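You operate a simulated robot arm through the tools that you are given. There is no shell and no other tool. Be economical: measure what you need, move in short steps, check, and stop when the job is done.

You run a simulated two-armed robot. Do the job below in one go: nothing can be reset, and whatever is moved stays where it is left.

## Task
Hold the grey bowl on the top of the long bench steady with one hand and put the open green housing in it with the other.

The check looks at the end state, three seconds after you hand in, the way a careful person would. Anything else that was tipped, shoved, dropped, spilled or broken makes it a failure.

## Robot
Two 7-joint arms with three-finger grippers on one trunk, on a base that drives. Base frame: it is fixed to the floor where the robot stands at the start and does not move with it; the origin is under the middle of the robot, x ahead of it, y to its left, z up; the surface under the hand at the start is at about z = 0.74. Lengths are in m, angles in degrees, forces in N, time in s.
The left shoulder is at the start at [0.03, 0.124, 0.983], the right one opposite. With the tool pointing down near the work surface each hand reaches from about 0.1 to 0.78 m from the robot's upright axis, wherever it stands, measured 20 degrees to its own side. Places, roughly: grey bowl [1.5, 1.25, 0.75]. Payload 2.2 kg a hand.
Tool frame (each hand has its own): the origin (TCP) lies between the finger pads and is the grasp point; the fingertips stand 0.028 m ahead of it; z points along the fingers, y is the line along which they close. Largest opening 0.102 m; the body of the gripper starts 0.071 m behind the TCP.
Orientation is told as [roll, pitch, yaw] about the base's x, y, z axes, in that order, counted from this pose: with the fingers straight down and closing along the base's y, the tool's x points along the base's -x, its y along +y and its z along -z.

## Interface
- The arms move only by the tool step_arm. It takes "left_moves", "right_moves" or both (then of equal length, played together; a hand with none holds still); each is a list of rows, each a list of 6 numbers: the shift along the tool's x, y, z in units of 40 mm (1.0 is 40 mm), then the turn, a rotation vector about the tool's x, y, z in units of 5 degrees (1.0 is 5 degrees). In form: [[tx, ty, tz, rx, ry, rz], ...]. A call has 1 to 20 rows; each row shifts and turns the commanded pose from where the row before left it, along the tool's axes as they then stand. "left_fingers" and "right_fingers" are, for a hand that has rows, the opening, from 0 (shut) to 1 (fully open), set as the call begins (left out, the last holds). A call with a number of a shift or a turn outside -1 to 1 is refused whole. Each row takes 0.2 s and may step no farther than 0.05 m and 8.6 degrees from the row before; otherwise, or with a gripper value out of range, the whole call is refused. Where a pose cannot be reached the arm comes as near as it can. A force on the tool above 40 N (or 10 N above the force at the start of the call, whichever is more), or a blocked arm, ends the call early, and 0.2 s more pass. Each finger halts on what it meets, pressing with about 42 N; the grip force reading is that of the motor and also rises with nothing between the fingers. The clock runs only during rows and for 0.2 s after the last one: add rows that do not move to give the fingers time. The reply holds the time, the measured pose of the TCP, the force on the tool along the base axes, the opening and the grip force, in the units named above and with some noise, with the torque about the TCP (base axes, N m) and any sound that the robot's microphone picked up.
- Cameras (640 x 400 px; columns grow to the right, rows downward): "scene" is now at [0.0447, -0.0002, 1.6896]; the picture's right is [-0.01, -1.00, 0.00], its down [-0.82, 0.01, -0.57] and it looks along [0.57, -0.01, -0.82] (base axes); focal length 263 px, centre (320, 200). "left" rides on the left gripper at [0.072, 0.038, -0.086] in its tool frame; the picture's right is [-0.46, 0.89, 0.00], its down [-0.60, -0.32, -0.73] and it looks along [-0.65, -0.34, 0.68] (tool axes); focal length 256 px, centre (320, 200). "right" rides on the right gripper at [0.069, 0.044, -0.086] in its tool frame; the picture's right is [-0.53, 0.85, 0.00], its down [-0.58, -0.36, -0.73] and it looks along [-0.62, -0.39, 0.68] (tool axes); focal length 256 px, centre (320, 200). There is no depth. A picture from a camera that has moved, and an enlarged one, comes with that camera's place and axes in the base frame and with its lens.
- grab_frame(camera): a new picture of that camera. No time passes.
- slide_trunk(by): slides the trunk up (or, below 0, down) by that many m; the arms and the scene camera ride with it, the base frame stays. It gives what a move gives, with no picture.
- roll_base(legs): drives the robot by 1 to 6 legs, each [ahead, left, turn to the left] in m, m and degrees, along the robot's own axes; the way and the turn of a leg run together, so that a leg with both is an arc; at most 1.5 m and 180 degrees a leg. The arms and the cameras ride along, it lands a little off, and it stops where it bumps. It gives what a move gives.
- pan_tilt(pan, tilt): turns the head with the scene camera to pan (to the left, within 143 degrees either way) and tilt (down, from -29 to 69), counted from straight ahead of the robot. It gives what a move gives.
- zoom(camera, box): a new picture of the part [left, top, right, bottom] of that camera's present view, enlarged. No time passes.
- finish_job(): hands the job in; it is judged then, once.

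Go step by step. Nothing tells you exact positions but the pictures and the camera data: compare them with the known pose of the tool, close in by small moves and look again before you grip or let go. The budget is 120 turns and 92 pictures, counting those below and the enlarged ones. Unless the task says otherwise, let go and move clear before handing in, and close with one line.

The tools are called after ">>>" as name(argument=value, ...) on one line, values as JSON. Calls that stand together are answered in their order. step_arm: Moves the arms, as the interface text tells. Its arguments: {"type":"object","properties":{"left_moves":{"type":"array","items":{"type":"array","items":{"type":"number"}}},"left_fingers":{"type":"number"},"right_moves":{"type":"array","items":{"type":"array","items":{"type":"number"}}},"right_fingers":{"type":"number"}},"required":[]} The other tools are called the same way: slide_trunk (by) slides the trunk up or down; roll_base (legs) drives the base; pan_tilt (pan, tilt) turns the head that bears the scene camera; grab_frame (camera) takes a picture; zoom (camera, box) takes an enlarged picture of a part of a camera's view; finish_job () hands the job in.

At the start:

```text
clock: 0.0
left_ee_pos: [0.4908, 0.054, 1.0293]
left_tcp_rot: [0.0, -0.1, 0.0]
left_contact_force: [-0.3, -0.4, 0.2]
left_torque: [-0.03, 0.0, -0.02]
left_gripper_width: 0.1019
left_grasp_force: 0.1
right_ee_pos: [0.4223, -0.257, 1.0313]
right_tcp_rot: [0.0, 0.1, 0.1]
right_contact_force: [0.6, 0.7, -0.8]
right_torque: [-0.02, 0.0, 0.0]
right_gripper_width: 0.1022
right_grasp_force: 0.0
trunk travel left (down, up): [-0.225, 0.315]
robot x, y, heading: [0.0001, -0.0027, 0.0]
head pan, tilt: [-0.7, 55.3]
```

scene: 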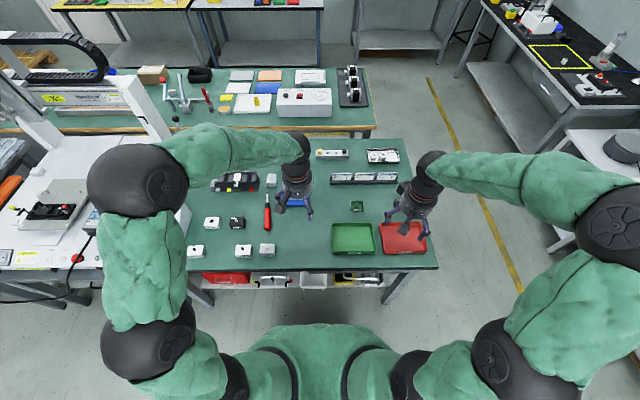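
right: 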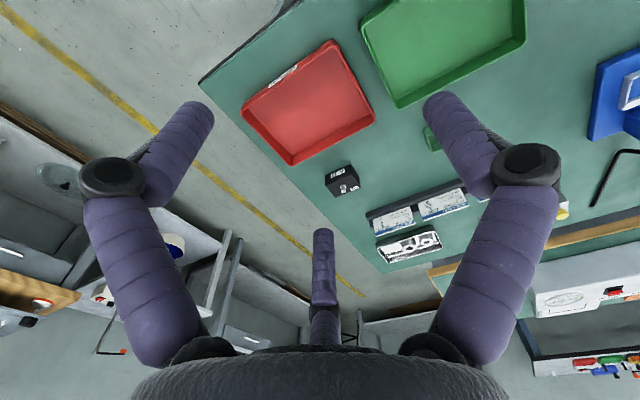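
left: 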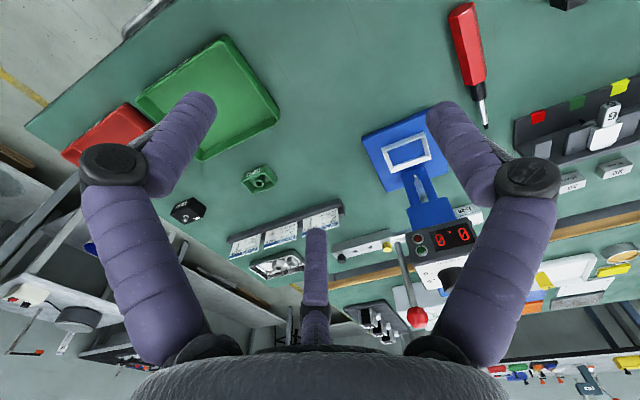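

I see a small open green housing on the near table, around scene pixel (357,206). The bowl is reportedly on the second bench to the far left; I'll look closer at both.

>>> zoom(camera="scene", box=[300, 140, 440, 228])

>>> zoom(camera="left", box=[160, 130, 340, 242])

>>> pan_tilt(pan=40, tilt=35)

>>> grab_frame(camera="scene")

```text
4.55 times, centred on (370, 184) of scene
camera zoom: at [0.0447, -0.0002, 1.6896], right [-0.01, -1.0, 0.0], down [-0.82, 0.01, -0.57], along [0.57, -0.01, -0.82], focal length 1196 px, centre (93, 273)
```

zoom: 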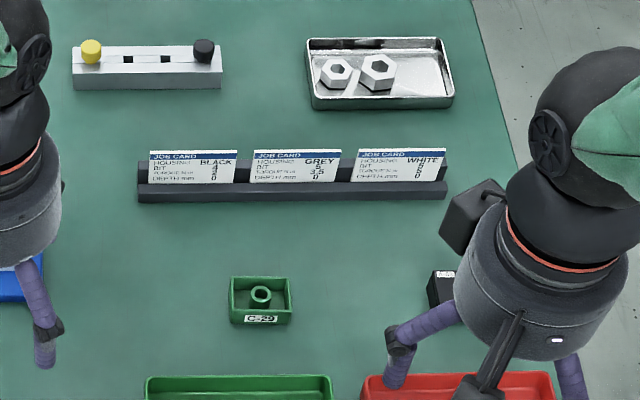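

```text
3.56 times, centred on (250, 186) of left
camera zoom: at [0.4188, 0.0922, 1.1154], right [0.46, 0.89, 0.0], down [0.6, -0.32, 0.73], along [0.65, -0.34, -0.68], focal length 910 px, centre (569, 250)
```

zoom: 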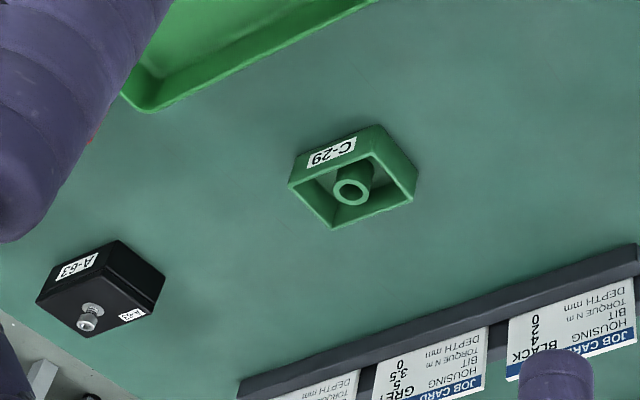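

```text
clock: 1.1
left_ee_pos: [0.4906, 0.0531, 1.0293]
left_tcp_rot: [-0.1, 0.0, 0.0]
left_contact_force: [0.4, 0.4, 0.0]
left_torque: [-0.05, 0.0, -0.04]
left_gripper_width: 0.102
left_grasp_force: 0.1
right_ee_pos: [0.4216, -0.2559, 1.0315]
right_tcp_rot: [0.0, 0.0, 0.1]
right_contact_force: [0.0, 0.4, 0.1]
right_torque: [0.0, 0.01, 0.01]
right_gripper_width: 0.102
right_grasp_force: 0.1
trunk travel left (down, up): [-0.225, 0.315]
robot x, y, heading: [-0.0034, 0.0029, 0.1]
head pan, tilt: [40.0, 35.0]
```

```text
86 pictures are left
camera scene: at [0.0404, 0.0573, 1.7181], right [0.64, -0.77, 0.0], down [-0.44, -0.37, -0.82], along [0.63, 0.53, -0.57], focal length 263 px, centre (320, 200)
```

scene: 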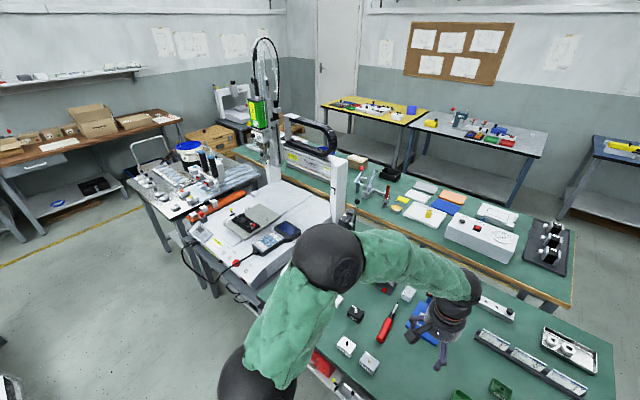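

The bowl should project near (322,164), around the gantry; I zoom in there.

>>> zoom(camera="scene", box=[240, 110, 400, 210])

>>> zoom(camera="scene", box=[100, 100, 260, 200])

```text
4.00 times, centred on (320, 160) of scene
camera zoom: at [0.0404, 0.0573, 1.7181], right [0.64, -0.77, 0.0], down [-0.44, -0.37, -0.82], along [0.63, 0.53, -0.57], focal length 1052 px, centre (320, 360)
```

zoom: 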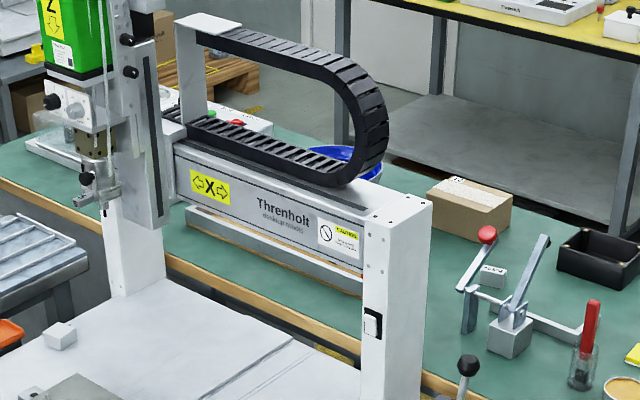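

```text
4.00 times, centred on (180, 150) of scene
camera zoom: at [0.0404, 0.0573, 1.7181], right [0.64, -0.77, 0.0], down [-0.44, -0.37, -0.82], along [0.63, 0.53, -0.57], focal length 1052 px, centre (880, 400)
```

zoom: 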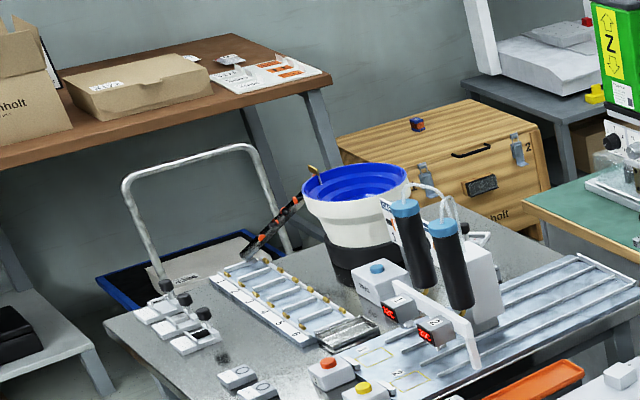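

The long bench is the green one behind (x≈1.15–1.77); the gantry hides the bowl, so I'll likely go around to the far side. First the housing, estimated at (0.655,-0.162,0.75): moving the right hand above it.

>>> step_arm(right_moves=[[-0.97, 0.39, 0.4, 0, 0, 0], [-0.97, 0.39, 0.4, 0, 0, 0], [-0.97, 0.39, 0.4, 0, 0, 0], [-0.97, 0.39, 0.4, 0, 0, 0], [-0.97, 0.39, 0.4, 0, 0, 0], [-0.97, 0.39, 0.4, 0, 0, 0], [0, 0, 0, 0, 0, 0]])

>>> grab_frame(camera="right")

>>> pan_tilt(pan=-8, tilt=50)

>>> grab_frame(camera="scene")

```text
clock: 2.7
left_ee_pos: [0.4906, 0.0533, 1.0287]
left_tcp_rot: [0.0, 0.0, 0.0]
left_contact_force: [-0.2, 0.6, 0.1]
left_torque: [-0.01, 0.01, 0.04]
left_gripper_width: 0.1024
left_grasp_force: 0.0
right_ee_pos: [0.6542, -0.1615, 0.9358]
right_tcp_rot: [0.0, -0.1, 0.0]
right_contact_force: [0.4, 0.6, 0.3]
right_torque: [-0.03, 0.01, 0.02]
right_gripper_width: 0.1022
right_grasp_force: 0.1
trunk travel left (down, up): [-0.225, 0.315]
robot x, y, heading: [0.0028, -0.0004, 0.0]
head pan, tilt: [40.0, 35.0]
```

```text
83 pictures are left
camera right: at [0.5857, -0.1198, 1.0228], right [0.53, 0.85, 0.0], down [0.58, -0.36, 0.73], along [0.62, -0.39, -0.68], focal length 256 px, centre (320, 200)
```

right: 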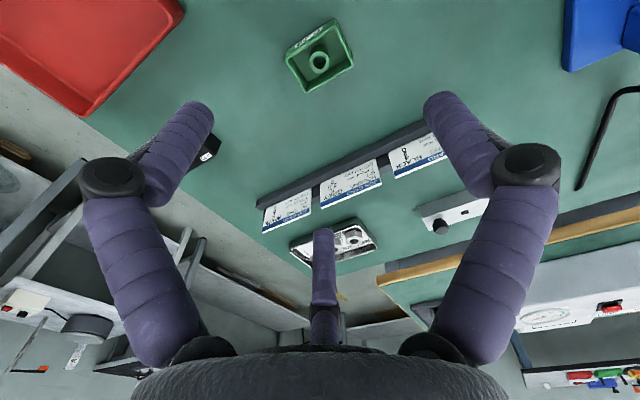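

```text
clock: 3.8
left_ee_pos: [0.4923, 0.0539, 1.0286]
left_tcp_rot: [0.0, -0.1, 0.0]
left_contact_force: [-1.0, 0.7, -0.5]
left_torque: [0.01, 0.01, -0.02]
left_gripper_width: 0.1022
left_grasp_force: 0.0
right_ee_pos: [0.6553, -0.163, 0.935]
right_tcp_rot: [0.0, -0.1, -0.1]
right_contact_force: [0.0, 0.9, -0.8]
right_torque: [0.02, 0.0, 0.01]
right_gripper_width: 0.1018
right_grasp_force: 0.0
trunk travel left (down, up): [-0.225, 0.315]
robot x, y, heading: [-0.0021, -0.0034, -0.0]
head pan, tilt: [-8.0, 50.0]
```

```text
82 pictures are left
camera scene: at [0.0492, -0.0099, 1.6964], right [-0.14, -0.99, 0.0], down [-0.76, 0.11, -0.64], along [0.64, -0.09, -0.77], focal length 263 px, centre (320, 200)
```

scene: 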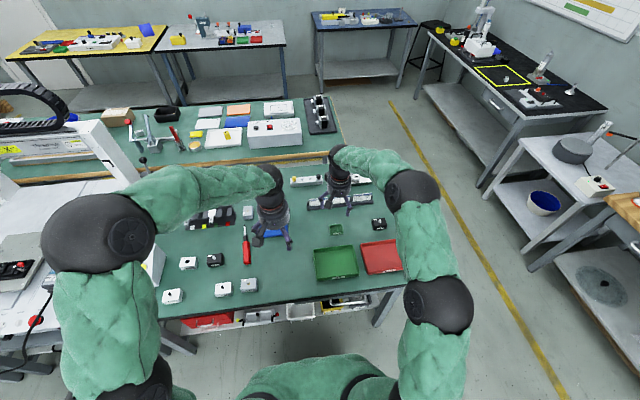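

The housing is around (0.656,-0.165), right below the right hand. I zoom for corners.

>>> zoom(camera="right", box=[264, 10, 376, 80])

>>> zoom(camera="scene", box=[312, 210, 360, 240])

```text
5.71 times, centred on (320, 45) of right
camera zoom: at [0.5861, -0.1197, 1.0224], right [0.53, 0.85, 0.0], down [0.58, -0.36, 0.73], along [0.62, -0.39, -0.68], focal length 1463 px, centre (320, 1086)
```

zoom: 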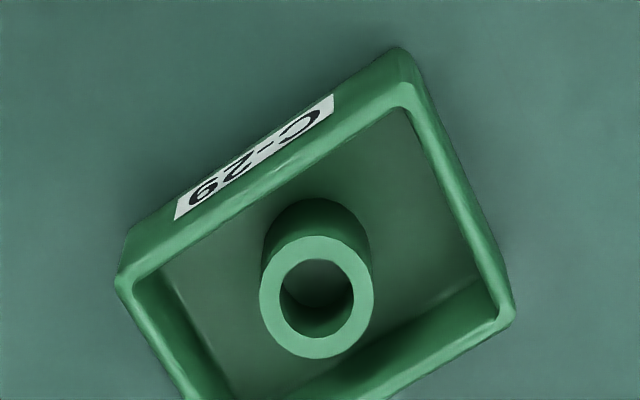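

```text
13.33 times, centred on (336, 225) of scene
camera zoom: at [0.0492, -0.0099, 1.6964], right [-0.14, -0.99, 0.0], down [-0.76, 0.11, -0.64], along [0.64, -0.09, -0.77], focal length 3508 px, centre (107, -133)
```

zoom: 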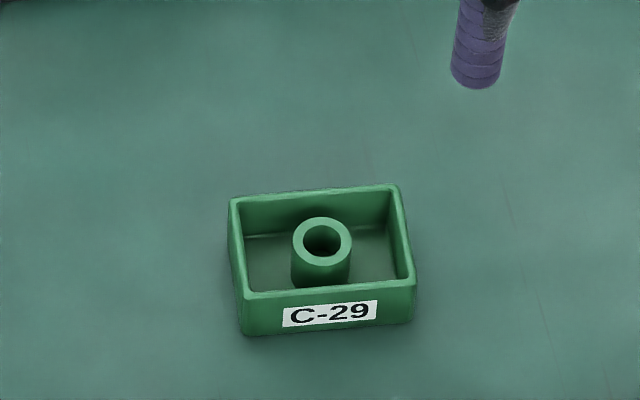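

The housing spans about x 0.640–0.678, y −0.193…−0.141, ~22 mm high. I descend centred on (0.659,−0.167), then check before gripping.

>>> step_arm(right_moves=[[-0.11, -0.12, 0.9, 0, 0, 0], [0, 0, 0.9, 0, 0, 0], [0, 0, 0.9, 0, 0, 0], [0, 0, 0, 0, 0, 0]], right_fingers=1)

>>> grab_frame(camera="right")

>>> zoom(camera="scene", box=[296, 195, 376, 245])

```text
clock: 4.8
left_ee_pos: [0.4907, 0.0542, 1.0282]
left_tcp_rot: [0.0, 0.1, 0.0]
left_contact_force: [0.6, 0.0, 0.2]
left_torque: [0.02, 0.02, 0.02]
left_gripper_width: 0.1019
left_grasp_force: 0.2
right_ee_pos: [0.6581, -0.166, 0.8285]
right_tcp_rot: [0.0, 0.1, 0.1]
right_contact_force: [-0.4, -0.1, 0.6]
right_torque: [0.02, 0.04, 0.0]
right_gripper_width: 0.1022
right_grasp_force: 0.0
trunk travel left (down, up): [-0.225, 0.315]
robot x, y, heading: [-0.0022, 0.0006, -0.1]
head pan, tilt: [-8.0, 50.0]
```

```text
79 pictures are left
camera right: at [0.5899, -0.1234, 0.9153], right [0.53, 0.85, 0.0], down [0.58, -0.36, 0.73], along [0.62, -0.39, -0.68], focal length 256 px, centre (320, 200)
```

right: 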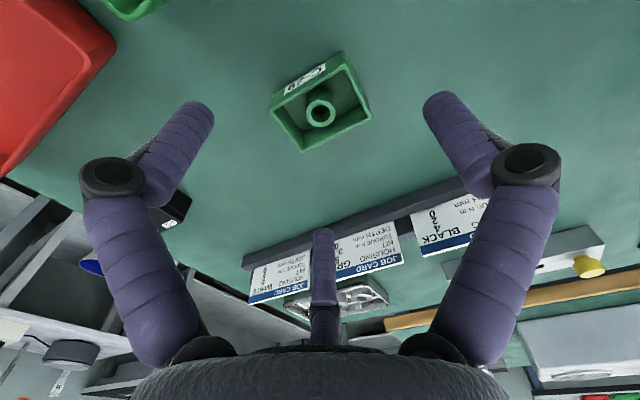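

```text
8.00 times, centred on (336, 220) of scene
camera zoom: at [0.0485, -0.0098, 1.6965], right [-0.14, -0.99, 0.0], down [-0.76, 0.11, -0.64], along [0.64, -0.09, -0.77], focal length 2105 px, centre (192, 40)
```

zoom: 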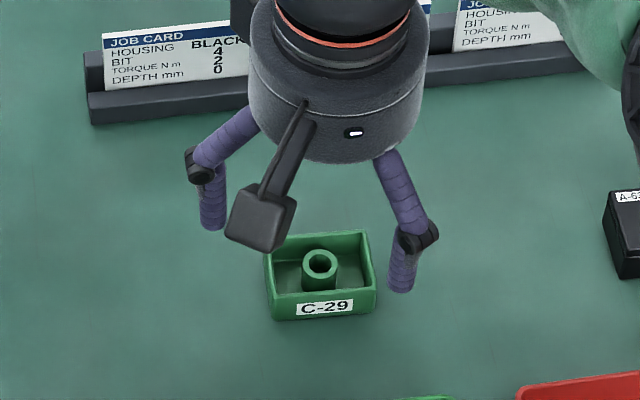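

Alignment is good. Descending to about z 0.776 and closing.

>>> step_arm(right_moves=[[0, 0, 0.65, 0, 0, 0], [0, 0, 0.65, 0, 0, 0], [0, 0, 0, 0, 0, 0]])

>>> grab_frame(camera="right")

```text
clock: 5.6
left_ee_pos: [0.4913, 0.0545, 1.0279]
left_tcp_rot: [0.0, 0.0, 0.0]
left_contact_force: [-0.2, -0.1, 0.9]
left_torque: [0.04, -0.05, 0.02]
left_gripper_width: 0.1019
left_grasp_force: 0.0
right_ee_pos: [0.6583, -0.1657, 0.7762]
right_tcp_rot: [0.1, 0.0, 0.0]
right_contact_force: [-0.3, -0.7, 0.2]
right_torque: [-0.01, -0.02, 0.03]
right_gripper_width: 0.1021
right_grasp_force: 0.1
trunk travel left (down, up): [-0.225, 0.315]
robot x, y, heading: [0.0005, -0.0012, 0.2]
head pan, tilt: [-8.0, 50.0]
```

```text
77 pictures are left
camera right: at [0.5895, -0.1234, 0.8625], right [0.53, 0.85, 0.0], down [0.58, -0.36, 0.73], along [0.62, -0.39, -0.68], focal length 256 px, centre (320, 200)
```

right: 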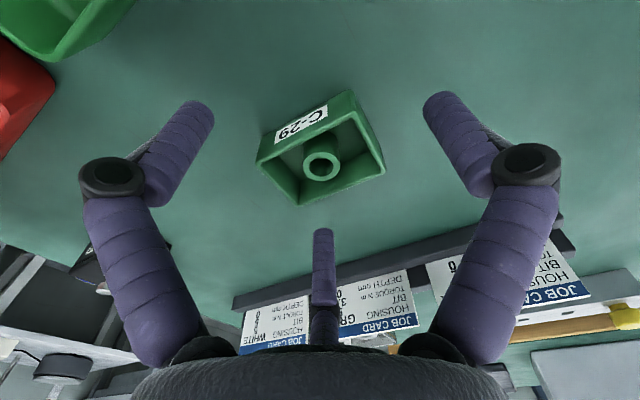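

Well placed; a few mm lower and close.

>>> step_arm(right_moves=[[0, 0, 0.08, 0, 0, 0], [0, 0, 0, 0, 0, 0]])

>>> step_arm(right_moves=[[0, 0, 0, 0, 0, 0], [0, 0, 0, 0, 0, 0], [0, 0, 0, 0, 0, 0], [0, 0, 0, 0, 0, 0]], right_fingers=0.3)

>>> grab_frame(camera="right")

```text
clock: 6.2
left_ee_pos: [0.4916, 0.0546, 1.0282]
left_tcp_rot: [-0.1, 0.0, 0.0]
left_contact_force: [-0.4, -0.8, -0.3]
left_torque: [-0.01, 0.0, 0.0]
left_gripper_width: 0.1021
left_grasp_force: 0.0
right_ee_pos: [0.6589, -0.1667, 0.7725]
right_tcp_rot: [0.1, 0.0, 0.1]
right_contact_force: [0.7, 0.0, -1.2]
right_torque: [0.01, -0.01, -0.01]
right_gripper_width: 0.1021
right_grasp_force: 0.1
trunk travel left (down, up): [-0.225, 0.315]
robot x, y, heading: [-0.0018, -0.0007, 0.1]
head pan, tilt: [-8.0, 50.0]
```

```text
clock: 7.2
left_ee_pos: [0.4918, 0.054, 1.0277]
left_tcp_rot: [0.0, 0.0, 0.1]
left_contact_force: [-0.2, 0.0, -0.5]
left_torque: [0.01, 0.03, 0.04]
left_gripper_width: 0.102
left_grasp_force: 0.0
right_ee_pos: [0.6594, -0.1659, 0.7736]
right_tcp_rot: [0.0, -0.1, 0.0]
right_contact_force: [0.4, 2.5, 4.4]
right_torque: [0.03, -0.02, 0.02]
right_gripper_width: 0.0461
right_grasp_force: 41.5
trunk travel left (down, up): [-0.225, 0.315]
robot x, y, heading: [-0.0017, 0.0025, -0.0]
head pan, tilt: [-8.0, 50.0]
```

```text
76 pictures are left
camera right: at [0.5899, -0.1236, 0.8598], right [0.53, 0.85, 0.0], down [0.58, -0.36, 0.73], along [0.62, -0.39, -0.68], focal length 256 px, centre (320, 200)
```

right: 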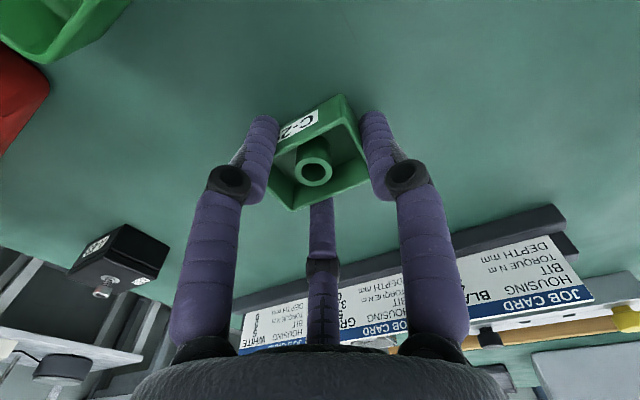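

Gripped (46 mm, 41.5 N). Lifting straight up.

>>> step_arm(right_moves=[[0, 0, -0.6, 0, 0, 0], [0, 0, -1, 0, 0, 0], [0, 0, -1, 0, 0, 0], [0, 0, -1, 0, 0, 0], [0, 0, -1, 0, 0, 0], [0, 0, -1, 0, 0, 0], [0, 0, -1, 0, 0, 0], [0, 0, 0, 0, 0, 0]])

>>> grab_frame(camera="right")

```text
clock: 9.0
left_ee_pos: [0.4928, 0.0528, 1.0294]
left_tcp_rot: [0.1, 0.0, 0.0]
left_contact_force: [-0.2, 0.4, 0.0]
left_torque: [0.03, 0.01, 0.01]
left_gripper_width: 0.1019
left_grasp_force: 0.1
right_ee_pos: [0.6589, -0.1668, 1.036]
right_tcp_rot: [0.0, 0.1, -0.1]
right_contact_force: [-0.3, -0.8, -0.2]
right_torque: [0.0, -0.01, 0.01]
right_gripper_width: 0.0458
right_grasp_force: 41.9
trunk travel left (down, up): [-0.225, 0.315]
robot x, y, heading: [0.0028, -0.0004, -0.0]
head pan, tilt: [-8.0, 50.0]
```

```text
75 pictures are left
camera right: at [0.5895, -0.1248, 1.123], right [0.53, 0.85, 0.0], down [0.58, -0.36, 0.73], along [0.62, -0.39, -0.68], focal length 256 px, centre (320, 200)
```

right: 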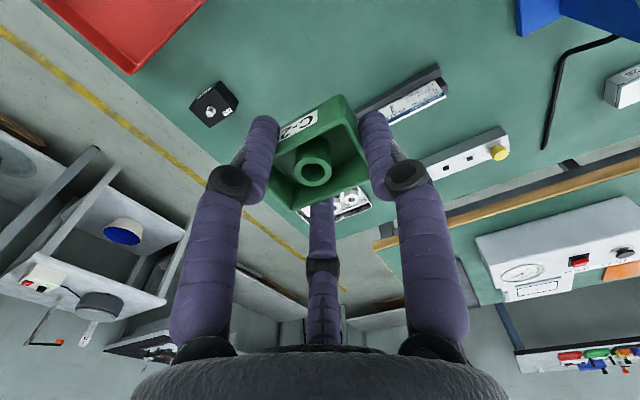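

The housing is held securely. Now tuck both hands towards the body before driving, and look to the right for the route around.

>>> step_arm(right_moves=[[0.85, -0.28, 0, 0, 0, 0], [0.85, -0.28, 0, 0, 0, 0], [0.85, -0.28, 0, 0, 0, 0], [0.85, -0.28, 0, 0, 0, 0], [0.85, -0.28, 0, 0, 0, 0], [0.85, -0.28, 0, 0, 0, 0], [0.85, -0.28, 0, 0, 0, 0], [0.85, -0.28, 0, 0, 0, 0]], left_moves=[[0.33, 0.45, 0, 0, 0, 0], [0.33, 0.45, 0, 0, 0, 0], [0.33, 0.45, 0, 0, 0, 0], [0.33, 0.45, 0, 0, 0, 0], [0.33, 0.45, 0, 0, 0, 0], [0.33, 0.45, 0, 0, 0, 0], [0.33, 0.45, 0, 0, 0, 0], [0.33, 0.45, 0, 0, 0, 0]])

>>> pan_tilt(pan=-60, tilt=40)

>>> grab_frame(camera="scene")

```text
clock: 10.8
left_ee_pos: [0.3832, 0.1984, 1.0298]
left_tcp_rot: [-0.1, 0.0, -0.1]
left_contact_force: [-0.5, 0.1, -0.1]
left_torque: [0.01, -0.01, -0.01]
left_gripper_width: 0.1019
left_grasp_force: 0.1
right_ee_pos: [0.3841, -0.2583, 1.0384]
right_tcp_rot: [0.0, -0.1, 0.0]
right_contact_force: [0.3, 0.0, -0.9]
right_torque: [0.01, -0.02, 0.02]
right_gripper_width: 0.0456
right_grasp_force: 41.9
trunk travel left (down, up): [-0.225, 0.315]
robot x, y, heading: [0.0015, 0.0003, -0.1]
head pan, tilt: [-8.0, 50.0]
```

```text
clock: 12.0
left_ee_pos: [0.3848, 0.1986, 1.0266]
left_tcp_rot: [0.0, 0.0, 0.0]
left_contact_force: [0.7, -0.2, -0.7]
left_torque: [0.0, 0.02, 0.02]
left_gripper_width: 0.1022
left_grasp_force: 0.0
right_ee_pos: [0.3869, -0.2574, 1.0377]
right_tcp_rot: [-0.1, 0.0, 0.0]
right_contact_force: [0.4, 0.6, -0.8]
right_torque: [0.01, -0.01, 0.0]
right_gripper_width: 0.0457
right_grasp_force: 42.4
trunk travel left (down, up): [-0.225, 0.315]
robot x, y, heading: [0.0001, -0.0013, -0.0]
head pan, tilt: [-60.0, 40.0]
```

```text
74 pictures are left
camera scene: at [0.0152, -0.0728, 1.7106], right [-0.87, -0.5, 0.0], down [-0.32, 0.56, -0.77], along [0.38, -0.66, -0.64], focal length 263 px, centre (320, 200)
```

scene: 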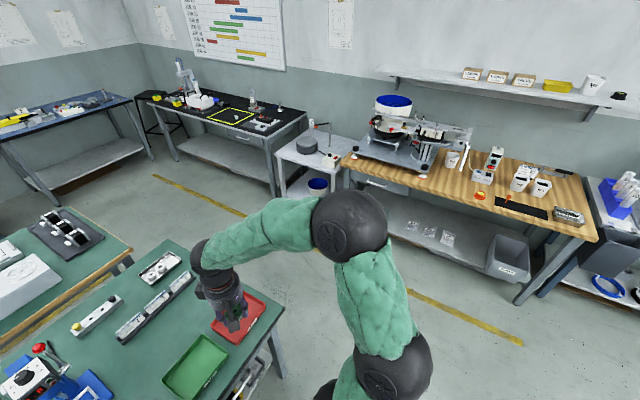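

The aisle on the right (y≈−0.41 to −1.35) is passable. I raise the trunk so that elbows and hands clear things on the tables, and drive right then forward.

>>> slide_trunk(by=0.25)

>>> roll_base(legs=[[-0.05, 0, 0], [0, -0.82, 0]])

>>> pan_tilt(pan=0, tilt=40)

>>> grab_frame(camera="scene")

```text
clock: 14.6
left_ee_pos: [0.3852, 0.1994, 1.2779]
left_tcp_rot: [0.0, -0.1, 0.0]
left_contact_force: [-0.1, -0.2, 1.1]
left_torque: [0.03, 0.04, 0.01]
left_gripper_width: 0.1019
left_grasp_force: 0.0
right_ee_pos: [0.3858, -0.257, 1.2869]
right_tcp_rot: [-0.1, 0.0, -0.1]
right_contact_force: [-0.1, 0.2, -0.9]
right_torque: [-0.02, 0.02, -0.04]
right_gripper_width: 0.0454
right_grasp_force: 42.0
trunk travel left (down, up): [-0.475, 0.065]
robot x, y, heading: [0.0002, 0.0005, -0.2]
head pan, tilt: [-60.0, 40.0]
```

```text
clock: 19.6
left_ee_pos: [0.3358, -0.6228, 1.2779]
left_tcp_rot: [0.0, 0.0, 0.3]
left_contact_force: [0.0, -0.1, -0.2]
left_torque: [0.0, -0.04, 0.01]
left_gripper_width: 0.1021
left_grasp_force: 0.1
right_ee_pos: [0.3402, -1.0792, 1.2863]
right_tcp_rot: [0.1, 0.0, 0.3]
right_contact_force: [-0.2, -0.8, -0.9]
right_torque: [0.02, -0.02, 0.01]
right_gripper_width: 0.0453
right_grasp_force: 41.8
trunk travel left (down, up): [-0.475, 0.065]
robot x, y, heading: [-0.0459, -0.8235, 0.6]
head pan, tilt: [-60.0, 40.0]
```

```text
clock: 20.9
left_ee_pos: [0.3358, -0.6224, 1.2781]
left_tcp_rot: [0.0, 0.0, 0.5]
left_contact_force: [0.1, -0.1, -0.5]
left_torque: [-0.01, -0.04, 0.0]
left_gripper_width: 0.102
left_grasp_force: 0.2
right_ee_pos: [0.34, -1.0791, 1.2867]
right_tcp_rot: [0.0, 0.0, 0.4]
right_contact_force: [0.5, 1.1, -0.1]
right_torque: [-0.02, -0.02, -0.04]
right_gripper_width: 0.0455
right_grasp_force: 41.6
trunk travel left (down, up): [-0.475, 0.065]
robot x, y, heading: [-0.0468, -0.8229, 0.3]
head pan, tilt: [0.0, 40.0]
```

```text
73 pictures are left
camera scene: at [0.0099, -0.823, 1.9606], right [0.01, -1.0, 0.0], down [-0.64, 0.0, -0.77], along [0.77, 0.0, -0.64], focal length 263 px, centre (320, 200)
```

scene: 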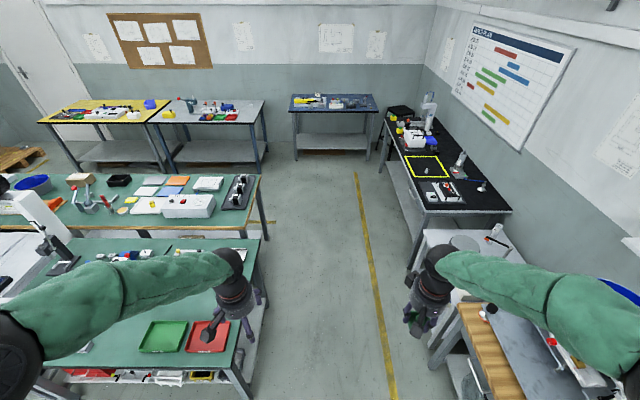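

Aisle clear; I nudge right to centre and drive ahead to x≈2.4.

>>> roll_base(legs=[[0, -0.09, -0.3], [1.5, 0, 0], [0.95, 0, 0]])

>>> pan_tilt(pan=85, tilt=40)

>>> grab_frame(camera="scene")

```text
clock: 33.5
left_ee_pos: [2.7746, -0.6577, 1.278]
left_tcp_rot: [-0.1, -0.1, 1.7]
left_contact_force: [-0.7, 0.5, 0.1]
left_torque: [-0.03, 0.01, 0.04]
left_gripper_width: 0.1023
left_grasp_force: 0.0
right_ee_pos: [2.7892, -1.1149, 1.2868]
right_tcp_rot: [0.0, 0.0, 1.6]
right_contact_force: [-0.1, 0.1, -1.0]
right_torque: [0.01, 0.01, 0.03]
right_gripper_width: 0.0456
right_grasp_force: 42.2
trunk travel left (down, up): [-0.475, 0.065]
robot x, y, heading: [2.3964, -0.8687, 1.6]
head pan, tilt: [0.0, 40.0]
```

```text
clock: 35.1
left_ee_pos: [2.7752, -0.6571, 1.2785]
left_tcp_rot: [0.0, -0.1, 1.7]
left_contact_force: [-0.4, -0.8, 0.5]
left_torque: [0.02, -0.03, 0.0]
left_gripper_width: 0.102
left_grasp_force: 0.0
right_ee_pos: [2.7898, -1.1144, 1.2878]
right_tcp_rot: [0.0, 0.0, 1.6]
right_contact_force: [-0.2, -0.1, -0.3]
right_torque: [-0.01, -0.03, -0.02]
right_gripper_width: 0.0453
right_grasp_force: 41.3
trunk travel left (down, up): [-0.475, 0.065]
robot x, y, heading: [2.3974, -0.869, 1.6]
head pan, tilt: [85.0, 40.0]
```

```text
72 pictures are left
camera scene: at [2.3744, -0.7831, 1.9606], right [1.0, -0.06, 0.0], down [-0.04, -0.64, -0.77], along [0.05, 0.76, -0.64], focal length 263 px, centre (320, 200)
```

scene: 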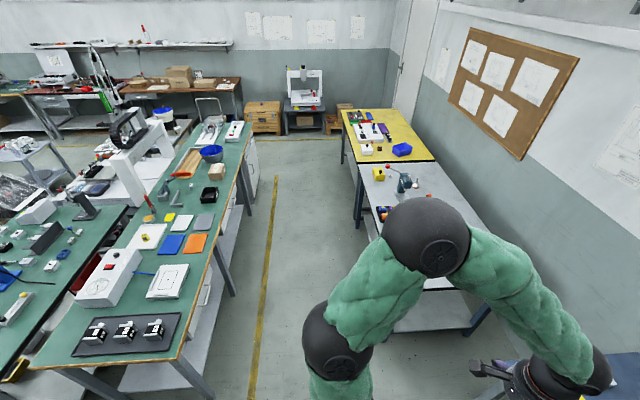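

I can see the bowl at pixel (211,152), on the far end of the long bench, accessible from this side. I turn around here in open space, then strafe right along the lane in two parts.

>>> roll_base(legs=[[0, 0, 178.4], [0.06, 0, 0]])

>>> roll_base(legs=[[0, -1.2, 0]])

>>> pan_tilt(pan=-35, tilt=40)

>>> grab_frame(camera="scene")

```text
clock: 43.2
left_ee_pos: [1.9375, -1.03, 1.2788]
left_tcp_rot: [0.0, 0.1, 175.5]
left_contact_force: [-0.2, 0.2, 0.1]
left_torque: [0.02, -0.02, 0.02]
left_gripper_width: 0.102
left_grasp_force: 0.1
right_ee_pos: [1.9738, -0.5739, 1.2867]
right_tcp_rot: [0.0, 0.0, 175.3]
right_contact_force: [-0.7, -0.9, 0.2]
right_torque: [0.0, -0.03, 0.0]
right_gripper_width: 0.0465
right_grasp_force: 11.7
trunk travel left (down, up): [-0.475, 0.065]
robot x, y, heading: [2.3383, -0.8607, 175.2]
head pan, tilt: [85.0, 40.0]
```

```text
clock: 49.1
left_ee_pos: [2.0328, 0.1351, 1.2783]
left_tcp_rot: [0.0, 0.0, 175.3]
left_contact_force: [0.4, 0.4, 0.2]
left_torque: [-0.02, -0.01, 0.02]
left_gripper_width: 0.1024
left_grasp_force: 0.0
right_ee_pos: [2.0693, 0.5888, 1.2869]
right_tcp_rot: [0.0, -0.1, 175.3]
right_contact_force: [-0.8, -0.1, 0.3]
right_torque: [0.02, -0.03, -0.02]
right_gripper_width: 0.0466
right_grasp_force: 11.8
trunk travel left (down, up): [-0.475, 0.065]
robot x, y, heading: [2.4335, 0.3042, 175.3]
head pan, tilt: [85.0, 40.0]
```

```text
clock: 51.1
left_ee_pos: [2.0328, 0.134, 1.2777]
left_tcp_rot: [0.0, 0.1, 175.2]
left_contact_force: [-0.1, 0.1, 0.4]
left_torque: [-0.03, 0.01, -0.02]
left_gripper_width: 0.102
left_grasp_force: 0.0
right_ee_pos: [2.0689, 0.5905, 1.2872]
right_tcp_rot: [0.1, -0.1, 175.3]
right_contact_force: [-0.7, 0.0, 0.2]
right_torque: [0.01, -0.01, 0.01]
right_gripper_width: 0.0471
right_grasp_force: 11.5
trunk travel left (down, up): [-0.475, 0.065]
robot x, y, heading: [2.4353, 0.3046, 175.7]
head pan, tilt: [-35.0, 40.0]
```

```text
71 pictures are left
camera scene: at [2.3991, 0.3542, 1.9606], right [0.64, 0.77, 0.0], down [0.49, -0.41, -0.77], along [-0.59, 0.49, -0.64], focal length 263 px, centre (320, 200)
```

scene: 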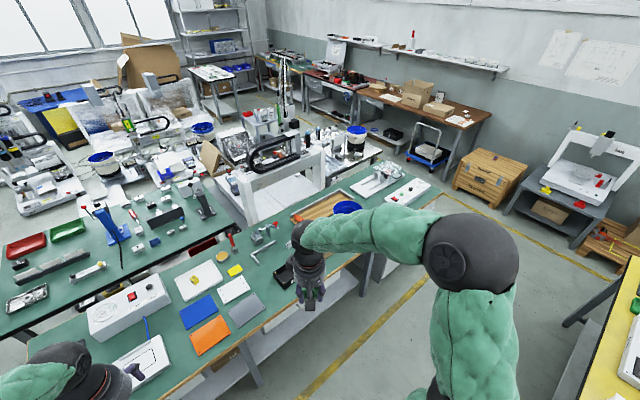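

The right grip force dropped to 11.5 N, so I re-command the grip shut and look at it.

>>> step_arm(right_moves=[[0, 0, 0, 0, 0, 0], [0, 0, 0, 0, 0, 0]], right_fingers=0)

>>> grab_frame(camera="right")

```text
clock: 51.7
left_ee_pos: [2.0324, 0.1346, 1.2783]
left_tcp_rot: [0.0, 0.0, 175.3]
left_contact_force: [-0.3, -0.3, 0.6]
left_torque: [0.01, 0.02, -0.03]
left_gripper_width: 0.1021
left_grasp_force: 0.1
right_ee_pos: [2.0686, 0.5903, 1.2885]
right_tcp_rot: [0.0, -0.1, 175.3]
right_contact_force: [-0.9, -0.7, 0.7]
right_torque: [0.0, 0.0, -0.03]
right_gripper_width: 0.0454
right_grasp_force: 42.3
trunk travel left (down, up): [-0.475, 0.065]
robot x, y, heading: [2.4342, 0.3031, 175.3]
head pan, tilt: [-35.0, 40.0]
```

```text
70 pictures are left
camera right: at [2.134, 0.5397, 1.3743], right [-0.6, -0.8, 0.0], down [-0.55, 0.41, 0.73], along [-0.58, 0.44, -0.68], focal length 256 px, centre (320, 200)
```

right: 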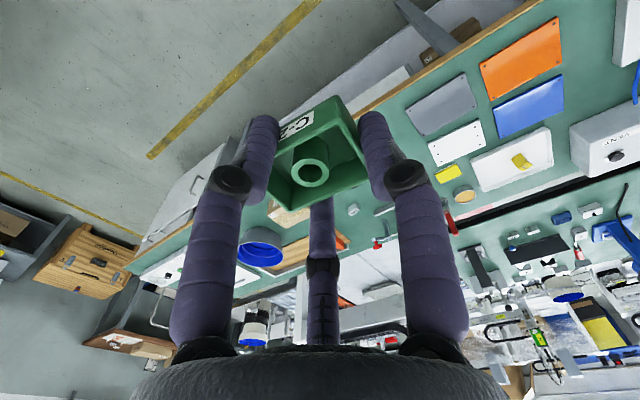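

Grip restored. Straightening heading and strafing the rest to y≈1.2.

>>> roll_base(legs=[[0, 0, 4.6], [0.05, -0.9, 0]])

>>> pan_tilt(pan=0, tilt=45)

>>> grab_frame(camera="scene")

```text
clock: 57.0
left_ee_pos: [1.9977, 1.0167, 1.2785]
left_tcp_rot: [-0.1, 0.0, 179.9]
left_contact_force: [0.7, -0.4, 1.0]
left_torque: [-0.02, -0.01, 0.03]
left_gripper_width: 0.1019
left_grasp_force: 0.0
right_ee_pos: [1.9968, 1.4741, 1.2877]
right_tcp_rot: [0.0, -0.1, 179.8]
right_contact_force: [-0.3, -0.5, -0.6]
right_torque: [0.02, 0.0, -0.03]
right_gripper_width: 0.0456
right_grasp_force: 41.8
trunk travel left (down, up): [-0.475, 0.065]
robot x, y, heading: [2.3789, 1.2144, 180.1]
head pan, tilt: [-35.0, 40.0]
```

```text
clock: 58.0
left_ee_pos: [1.997, 1.0175, 1.2781]
left_tcp_rot: [0.0, -0.1, 179.8]
left_contact_force: [-0.1, 0.0, -0.5]
left_torque: [-0.01, 0.0, -0.01]
left_gripper_width: 0.102
left_grasp_force: 0.0
right_ee_pos: [1.997, 1.4744, 1.288]
right_tcp_rot: [0.1, 0.0, 179.9]
right_contact_force: [0.2, -0.2, 0.1]
right_torque: [0.02, 0.01, -0.03]
right_gripper_width: 0.0453
right_grasp_force: 41.8
trunk travel left (down, up): [-0.475, 0.065]
robot x, y, heading: [2.3822, 1.2162, 180.0]
head pan, tilt: [0.0, 45.0]
```

```text
69 pictures are left
camera scene: at [2.334, 1.2163, 1.9533], right [0.0, 1.0, 0.0], down [0.71, 0.0, -0.71], along [-0.71, 0.0, -0.71], focal length 263 px, centre (320, 200)
```

scene: 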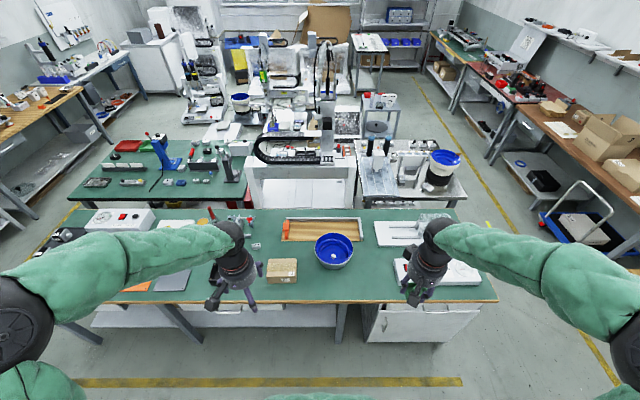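

The bowl is at about (1.57,1.29), with a wide blue interior. I zoom in to read its size and its surroundings, then move 0.18 m nearer.

>>> zoom(camera="scene", box=[256, 205, 416, 305])

>>> roll_base(legs=[[0.17, -0.05, 0]])

>>> pan_tilt(pan=-5, tilt=60)

>>> grab_frame(camera="scene")

```text
4.00 times, centred on (336, 255) of scene
camera zoom: at [2.334, 1.2163, 1.9533], right [0.0, 1.0, 0.0], down [0.71, 0.0, -0.71], along [-0.71, 0.0, -0.71], focal length 1052 px, centre (256, -20)
```

zoom: 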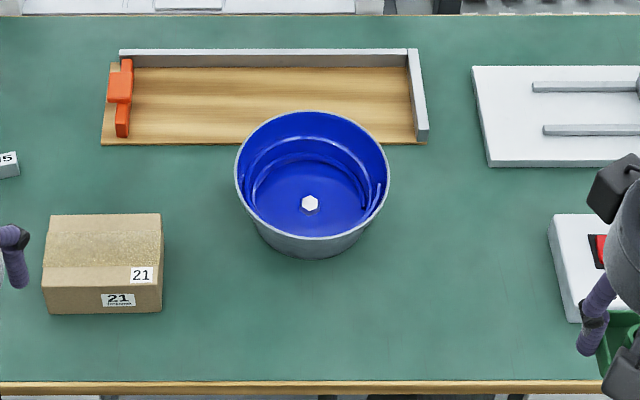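

```text
clock: 59.5
left_ee_pos: [1.8282, 1.0677, 1.2787]
left_tcp_rot: [0.0, 0.0, 180.0]
left_contact_force: [0.0, 0.1, -0.1]
left_torque: [0.0, -0.02, 0.02]
left_gripper_width: 0.102
left_grasp_force: 0.0
right_ee_pos: [1.8297, 1.5244, 1.2875]
right_tcp_rot: [0.1, 0.0, 179.9]
right_contact_force: [-0.2, -0.4, 0.3]
right_torque: [0.02, 0.0, -0.01]
right_gripper_width: 0.0454
right_grasp_force: 41.7
trunk travel left (down, up): [-0.475, 0.065]
robot x, y, heading: [2.2134, 1.2649, 179.8]
head pan, tilt: [0.0, 45.0]
```

```text
clock: 60.3
left_ee_pos: [1.8296, 1.0673, 1.2783]
left_tcp_rot: [0.1, 0.0, 179.8]
left_contact_force: [0.6, -0.5, -0.3]
left_torque: [0.0, -0.02, 0.02]
left_gripper_width: 0.102
left_grasp_force: 0.1
right_ee_pos: [1.8291, 1.5227, 1.2862]
right_tcp_rot: [0.0, 0.0, 179.9]
right_contact_force: [0.3, -0.7, -1.0]
right_torque: [0.01, 0.0, -0.01]
right_gripper_width: 0.0451
right_grasp_force: 41.6
trunk travel left (down, up): [-0.475, 0.065]
robot x, y, heading: [2.2167, 1.2656, 180.0]
head pan, tilt: [-5.0, 60.0]
```

```text
67 pictures are left
camera scene: at [2.1803, 1.2727, 1.9339], right [0.09, 1.0, 0.0], down [0.86, -0.08, -0.5], along [-0.5, 0.04, -0.87], focal length 263 px, centre (320, 200)
```

scene: 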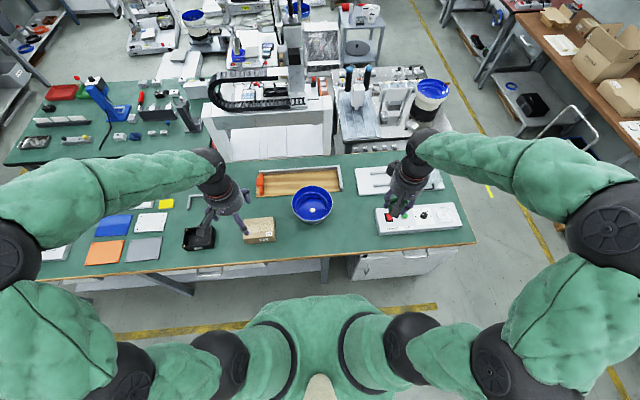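

The bowl is ~0.19 m across, centre about (1.56,1.286), rim z≈0.84, walls slanted. Plan: left hand grips the rim at its −y side tilted to match the wall; right hand yawed 90° lowers the housing in. Lower the trunk first.

>>> slide_trunk(by=-0.22)

>>> step_arm(left_moves=[[-0.84, -0.3, 0.1, 0, 0, 0], [-0.84, -0.3, 0.1, 0, 0, 0], [-0.84, -0.3, 0.1, 0, 0, 0], [-0.84, -0.3, 0.1, 0, 0, 0], [-0.84, -0.3, 0.1, 0, 0, 0], [-0.84, -0.3, 0.1, 0, 0, 0], [-0.84, -0.3, 0.1, 0, 0, 0], [-0.84, -0.3, 0.1, 0, 0, 0], [0, 0, 0, 0.9, 0, 0], [0, 0, 0, 0.9, 0, 0], [0, 0, 0, 0.9, 0, 0], [0, 0, 0, 0.9, 0, 0], [0, 0, 0, 0, 0, 0], [0, 0, 0, 0, 0, 0], [0, 0, 0, 0, 0, 0], [0, 0, 0, 0, 0, 0], [0, 0, 0, 0, 0, 0], [0, 0, 0, 0, 0, 0]], right_moves=[[0, 0, 0, 0, 0, -1], [0, 0, 0, 0, 0, -1], [0, 0, 0, 0, 0, -1], [0, 0, 0, 0, 0, -1], [0, 0, 0, 0, 0, -1], [0, 0, 0, 0, 0, -1], [0, 0, 0, 0, 0, -1], [0, 0, 0, 0, 0, -1], [0, 0, 0, 0, 0, -1], [0, 0, 0, 0, 0, -1], [0, 0, 0, 0, 0, -1], [0, 0, 0, 0, 0, -1], [0, 0, 0, 0, 0, -1], [0, 0, 0, 0, 0, -1], [0, 0, 0, 0, 0, -1], [0, 0, 0, 0, 0, -1], [0, 0, 0, 0, 0, -1], [0, 0, 0, 0, 0, -1]])

>>> grab_frame(camera="left")

>>> grab_frame(camera="scene")

```text
clock: 62.6
left_ee_pos: [1.8297, 1.0682, 1.0589]
left_tcp_rot: [-0.1, 0.0, 179.8]
left_contact_force: [0.5, -0.3, 0.3]
left_torque: [-0.02, 0.04, 0.0]
left_gripper_width: 0.102
left_grasp_force: 0.1
right_ee_pos: [1.8292, 1.5255, 1.0677]
right_tcp_rot: [0.0, 0.0, 179.8]
right_contact_force: [-0.2, -0.3, 0.3]
right_torque: [-0.03, 0.0, 0.02]
right_gripper_width: 0.0454
right_grasp_force: 42.2
trunk travel left (down, up): [-0.255, 0.285]
robot x, y, heading: [2.2159, 1.2664, 179.7]
head pan, tilt: [-5.0, 60.0]
```

```text
clock: 66.4
left_ee_pos: [1.5613, 1.1646, 1.0252]
left_tcp_rot: [-18.0, -0.1, 179.8]
left_contact_force: [-0.3, -0.9, 0.6]
left_torque: [-0.02, -0.02, 0.04]
left_gripper_width: 0.102
left_grasp_force: 0.0
right_ee_pos: [1.8293, 1.5238, 1.0674]
right_tcp_rot: [0.0, 0.0, -90.0]
right_contact_force: [0.3, -0.9, -0.3]
right_torque: [-0.03, 0.0, 0.03]
right_gripper_width: 0.0454
right_grasp_force: 41.3
trunk travel left (down, up): [-0.255, 0.285]
robot x, y, heading: [2.2123, 1.2667, 179.6]
head pan, tilt: [-5.0, 60.0]
```

```text
66 pictures are left
camera left: at [1.6329, 1.1013, 1.0965], right [-0.47, -0.84, -0.27], down [-0.6, 0.08, 0.79], along [-0.65, 0.54, -0.54], focal length 256 px, centre (320, 200)
```

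left: 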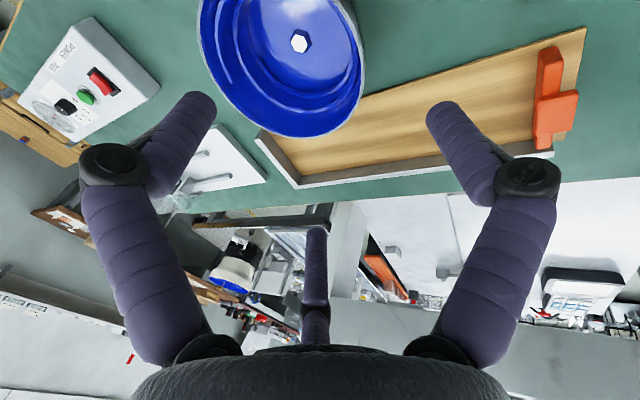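

```text
65 pictures are left
camera scene: at [2.1805, 1.2725, 1.7138], right [0.09, 1.0, 0.0], down [0.86, -0.08, -0.5], along [-0.5, 0.04, -0.87], focal length 263 px, centre (320, 200)
```

scene: 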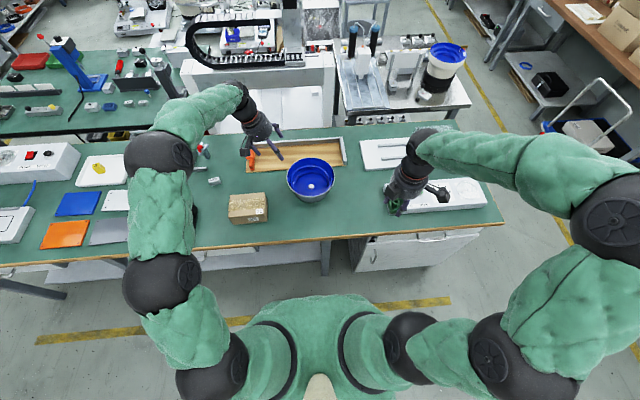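

Orientation is right. I zoom on the bowl in both views to pin the rim and wall.

>>> zoom(camera="scene", box=[264, 135, 360, 195])

>>> zoom(camera="left", box=[180, 0, 404, 140])

```text
6.67 times, centred on (312, 165) of scene
camera zoom: at [2.1805, 1.2725, 1.7138], right [0.09, 1.0, 0.0], down [0.86, -0.08, -0.5], along [-0.5, 0.04, -0.87], focal length 1754 px, centre (373, 433)
```

zoom: 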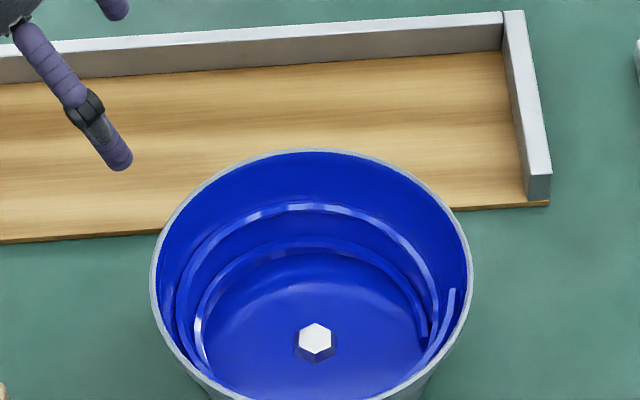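

```text
2.86 times, centred on (292, 70) of left
camera zoom: at [1.6329, 1.1013, 1.0965], right [-0.47, -0.84, -0.27], down [-0.6, 0.08, 0.79], along [-0.65, 0.54, -0.54], focal length 731 px, centre (400, 571)
```

zoom: 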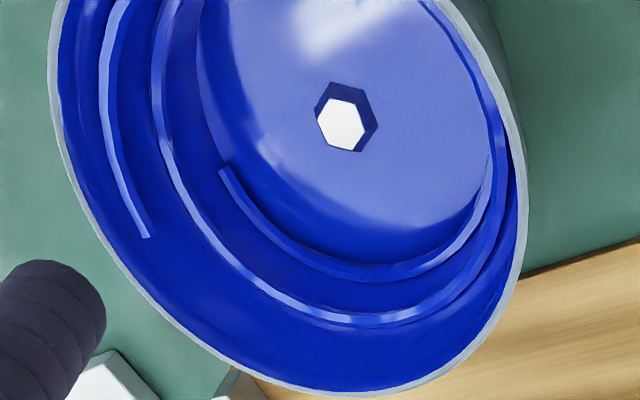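

Rim confirmed: centre (1.562,1.286), R≈0.097, rim z≈0.838; the inner track at this side is about 20 mm under the rim, so I'll grip only ~14 mm deep. Left hand approaches to just above the rim.

>>> step_arm(left_moves=[[0, 0.275, 0.937, 0, 0, 0], [0, 0.275, 0.937, 0, 0, 0], [0, 0.275, 0.937, 0, 0, 0], [0, 0, 0, 0, 0, 0], [0, 0, 0, 0, 0, 0]], left_fingers=0.55)

>>> grab_frame(camera="left")

>>> zoom(camera="scene", box=[248, 120, 376, 200])

```text
clock: 67.6
left_ee_pos: [1.5594, 1.1666, 0.9083]
left_tcp_rot: [-18.0, 0.0, 179.9]
left_contact_force: [0.0, -0.6, -0.4]
left_torque: [-0.03, -0.04, 0.02]
left_gripper_width: 0.0561
left_grasp_force: 0.1
right_ee_pos: [1.8304, 1.5238, 1.067]
right_tcp_rot: [0.1, 0.1, -90.1]
right_contact_force: [-0.6, -0.6, -0.7]
right_torque: [0.04, -0.05, 0.01]
right_gripper_width: 0.0455
right_grasp_force: 42.0
trunk travel left (down, up): [-0.255, 0.285]
robot x, y, heading: [2.2138, 1.2672, 179.9]
head pan, tilt: [-5.0, 60.0]
```

```text
62 pictures are left
camera left: at [1.6333, 1.104, 0.978], right [-0.47, -0.84, -0.27], down [-0.6, 0.08, 0.79], along [-0.65, 0.54, -0.54], focal length 256 px, centre (320, 200)
```

left: 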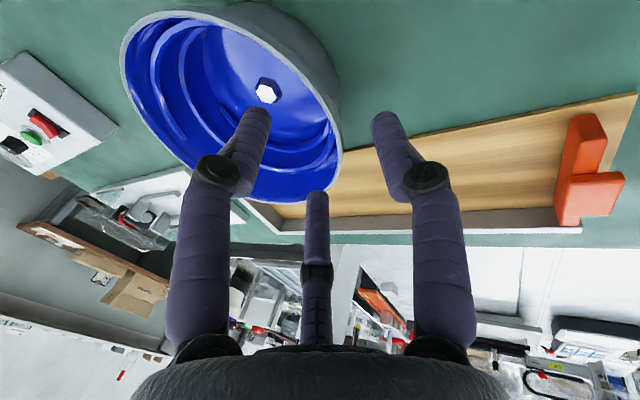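

```text
5.00 times, centred on (312, 160) of scene
camera zoom: at [2.1799, 1.2725, 1.7138], right [0.09, 1.0, 0.0], down [0.86, -0.08, -0.5], along [-0.5, 0.04, -0.87], focal length 1316 px, centre (360, 400)
```

zoom: 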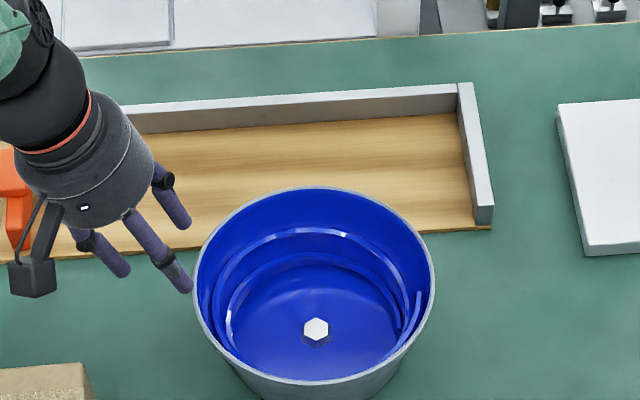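

The gripper looks to have a third finger in the pictures; before gripping the rim I want to understand its geometry, so I zoom on both hands.

>>> zoom(camera="scene", box=[364, 130, 460, 220])

>>> zoom(camera="scene", box=[240, 125, 312, 195])

>>> grab_frame(camera="right")

```text
4.44 times, centred on (412, 175) of scene
camera zoom: at [2.1799, 1.2725, 1.7138], right [0.09, 1.0, 0.0], down [0.86, -0.08, -0.5], along [-0.5, 0.04, -0.87], focal length 1169 px, centre (-89, 311)
```

zoom: 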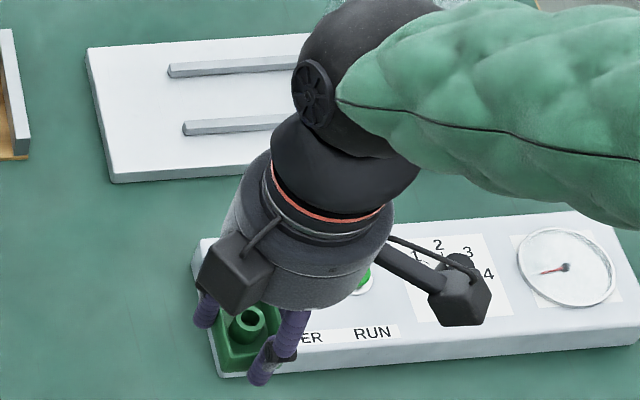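

```text
5.71 times, centred on (276, 160) of scene
camera zoom: at [2.1799, 1.2725, 1.7138], right [0.09, 1.0, 0.0], down [0.86, -0.08, -0.5], along [-0.5, 0.04, -0.87], focal length 1504 px, centre (571, 429)
```

zoom: 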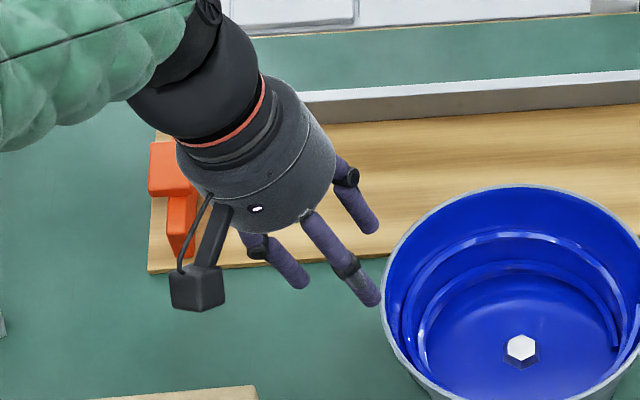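

```text
58 pictures are left
camera right: at [1.8731, 1.5918, 1.154], right [0.84, -0.54, 0.0], down [-0.37, -0.58, 0.73], along [-0.39, -0.62, -0.68], focal length 256 px, centre (320, 200)
```

right: 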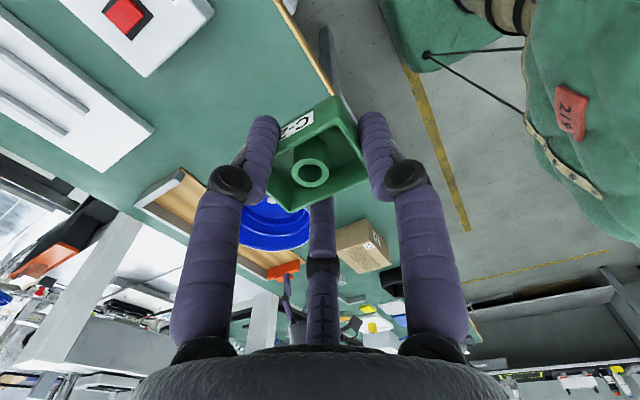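

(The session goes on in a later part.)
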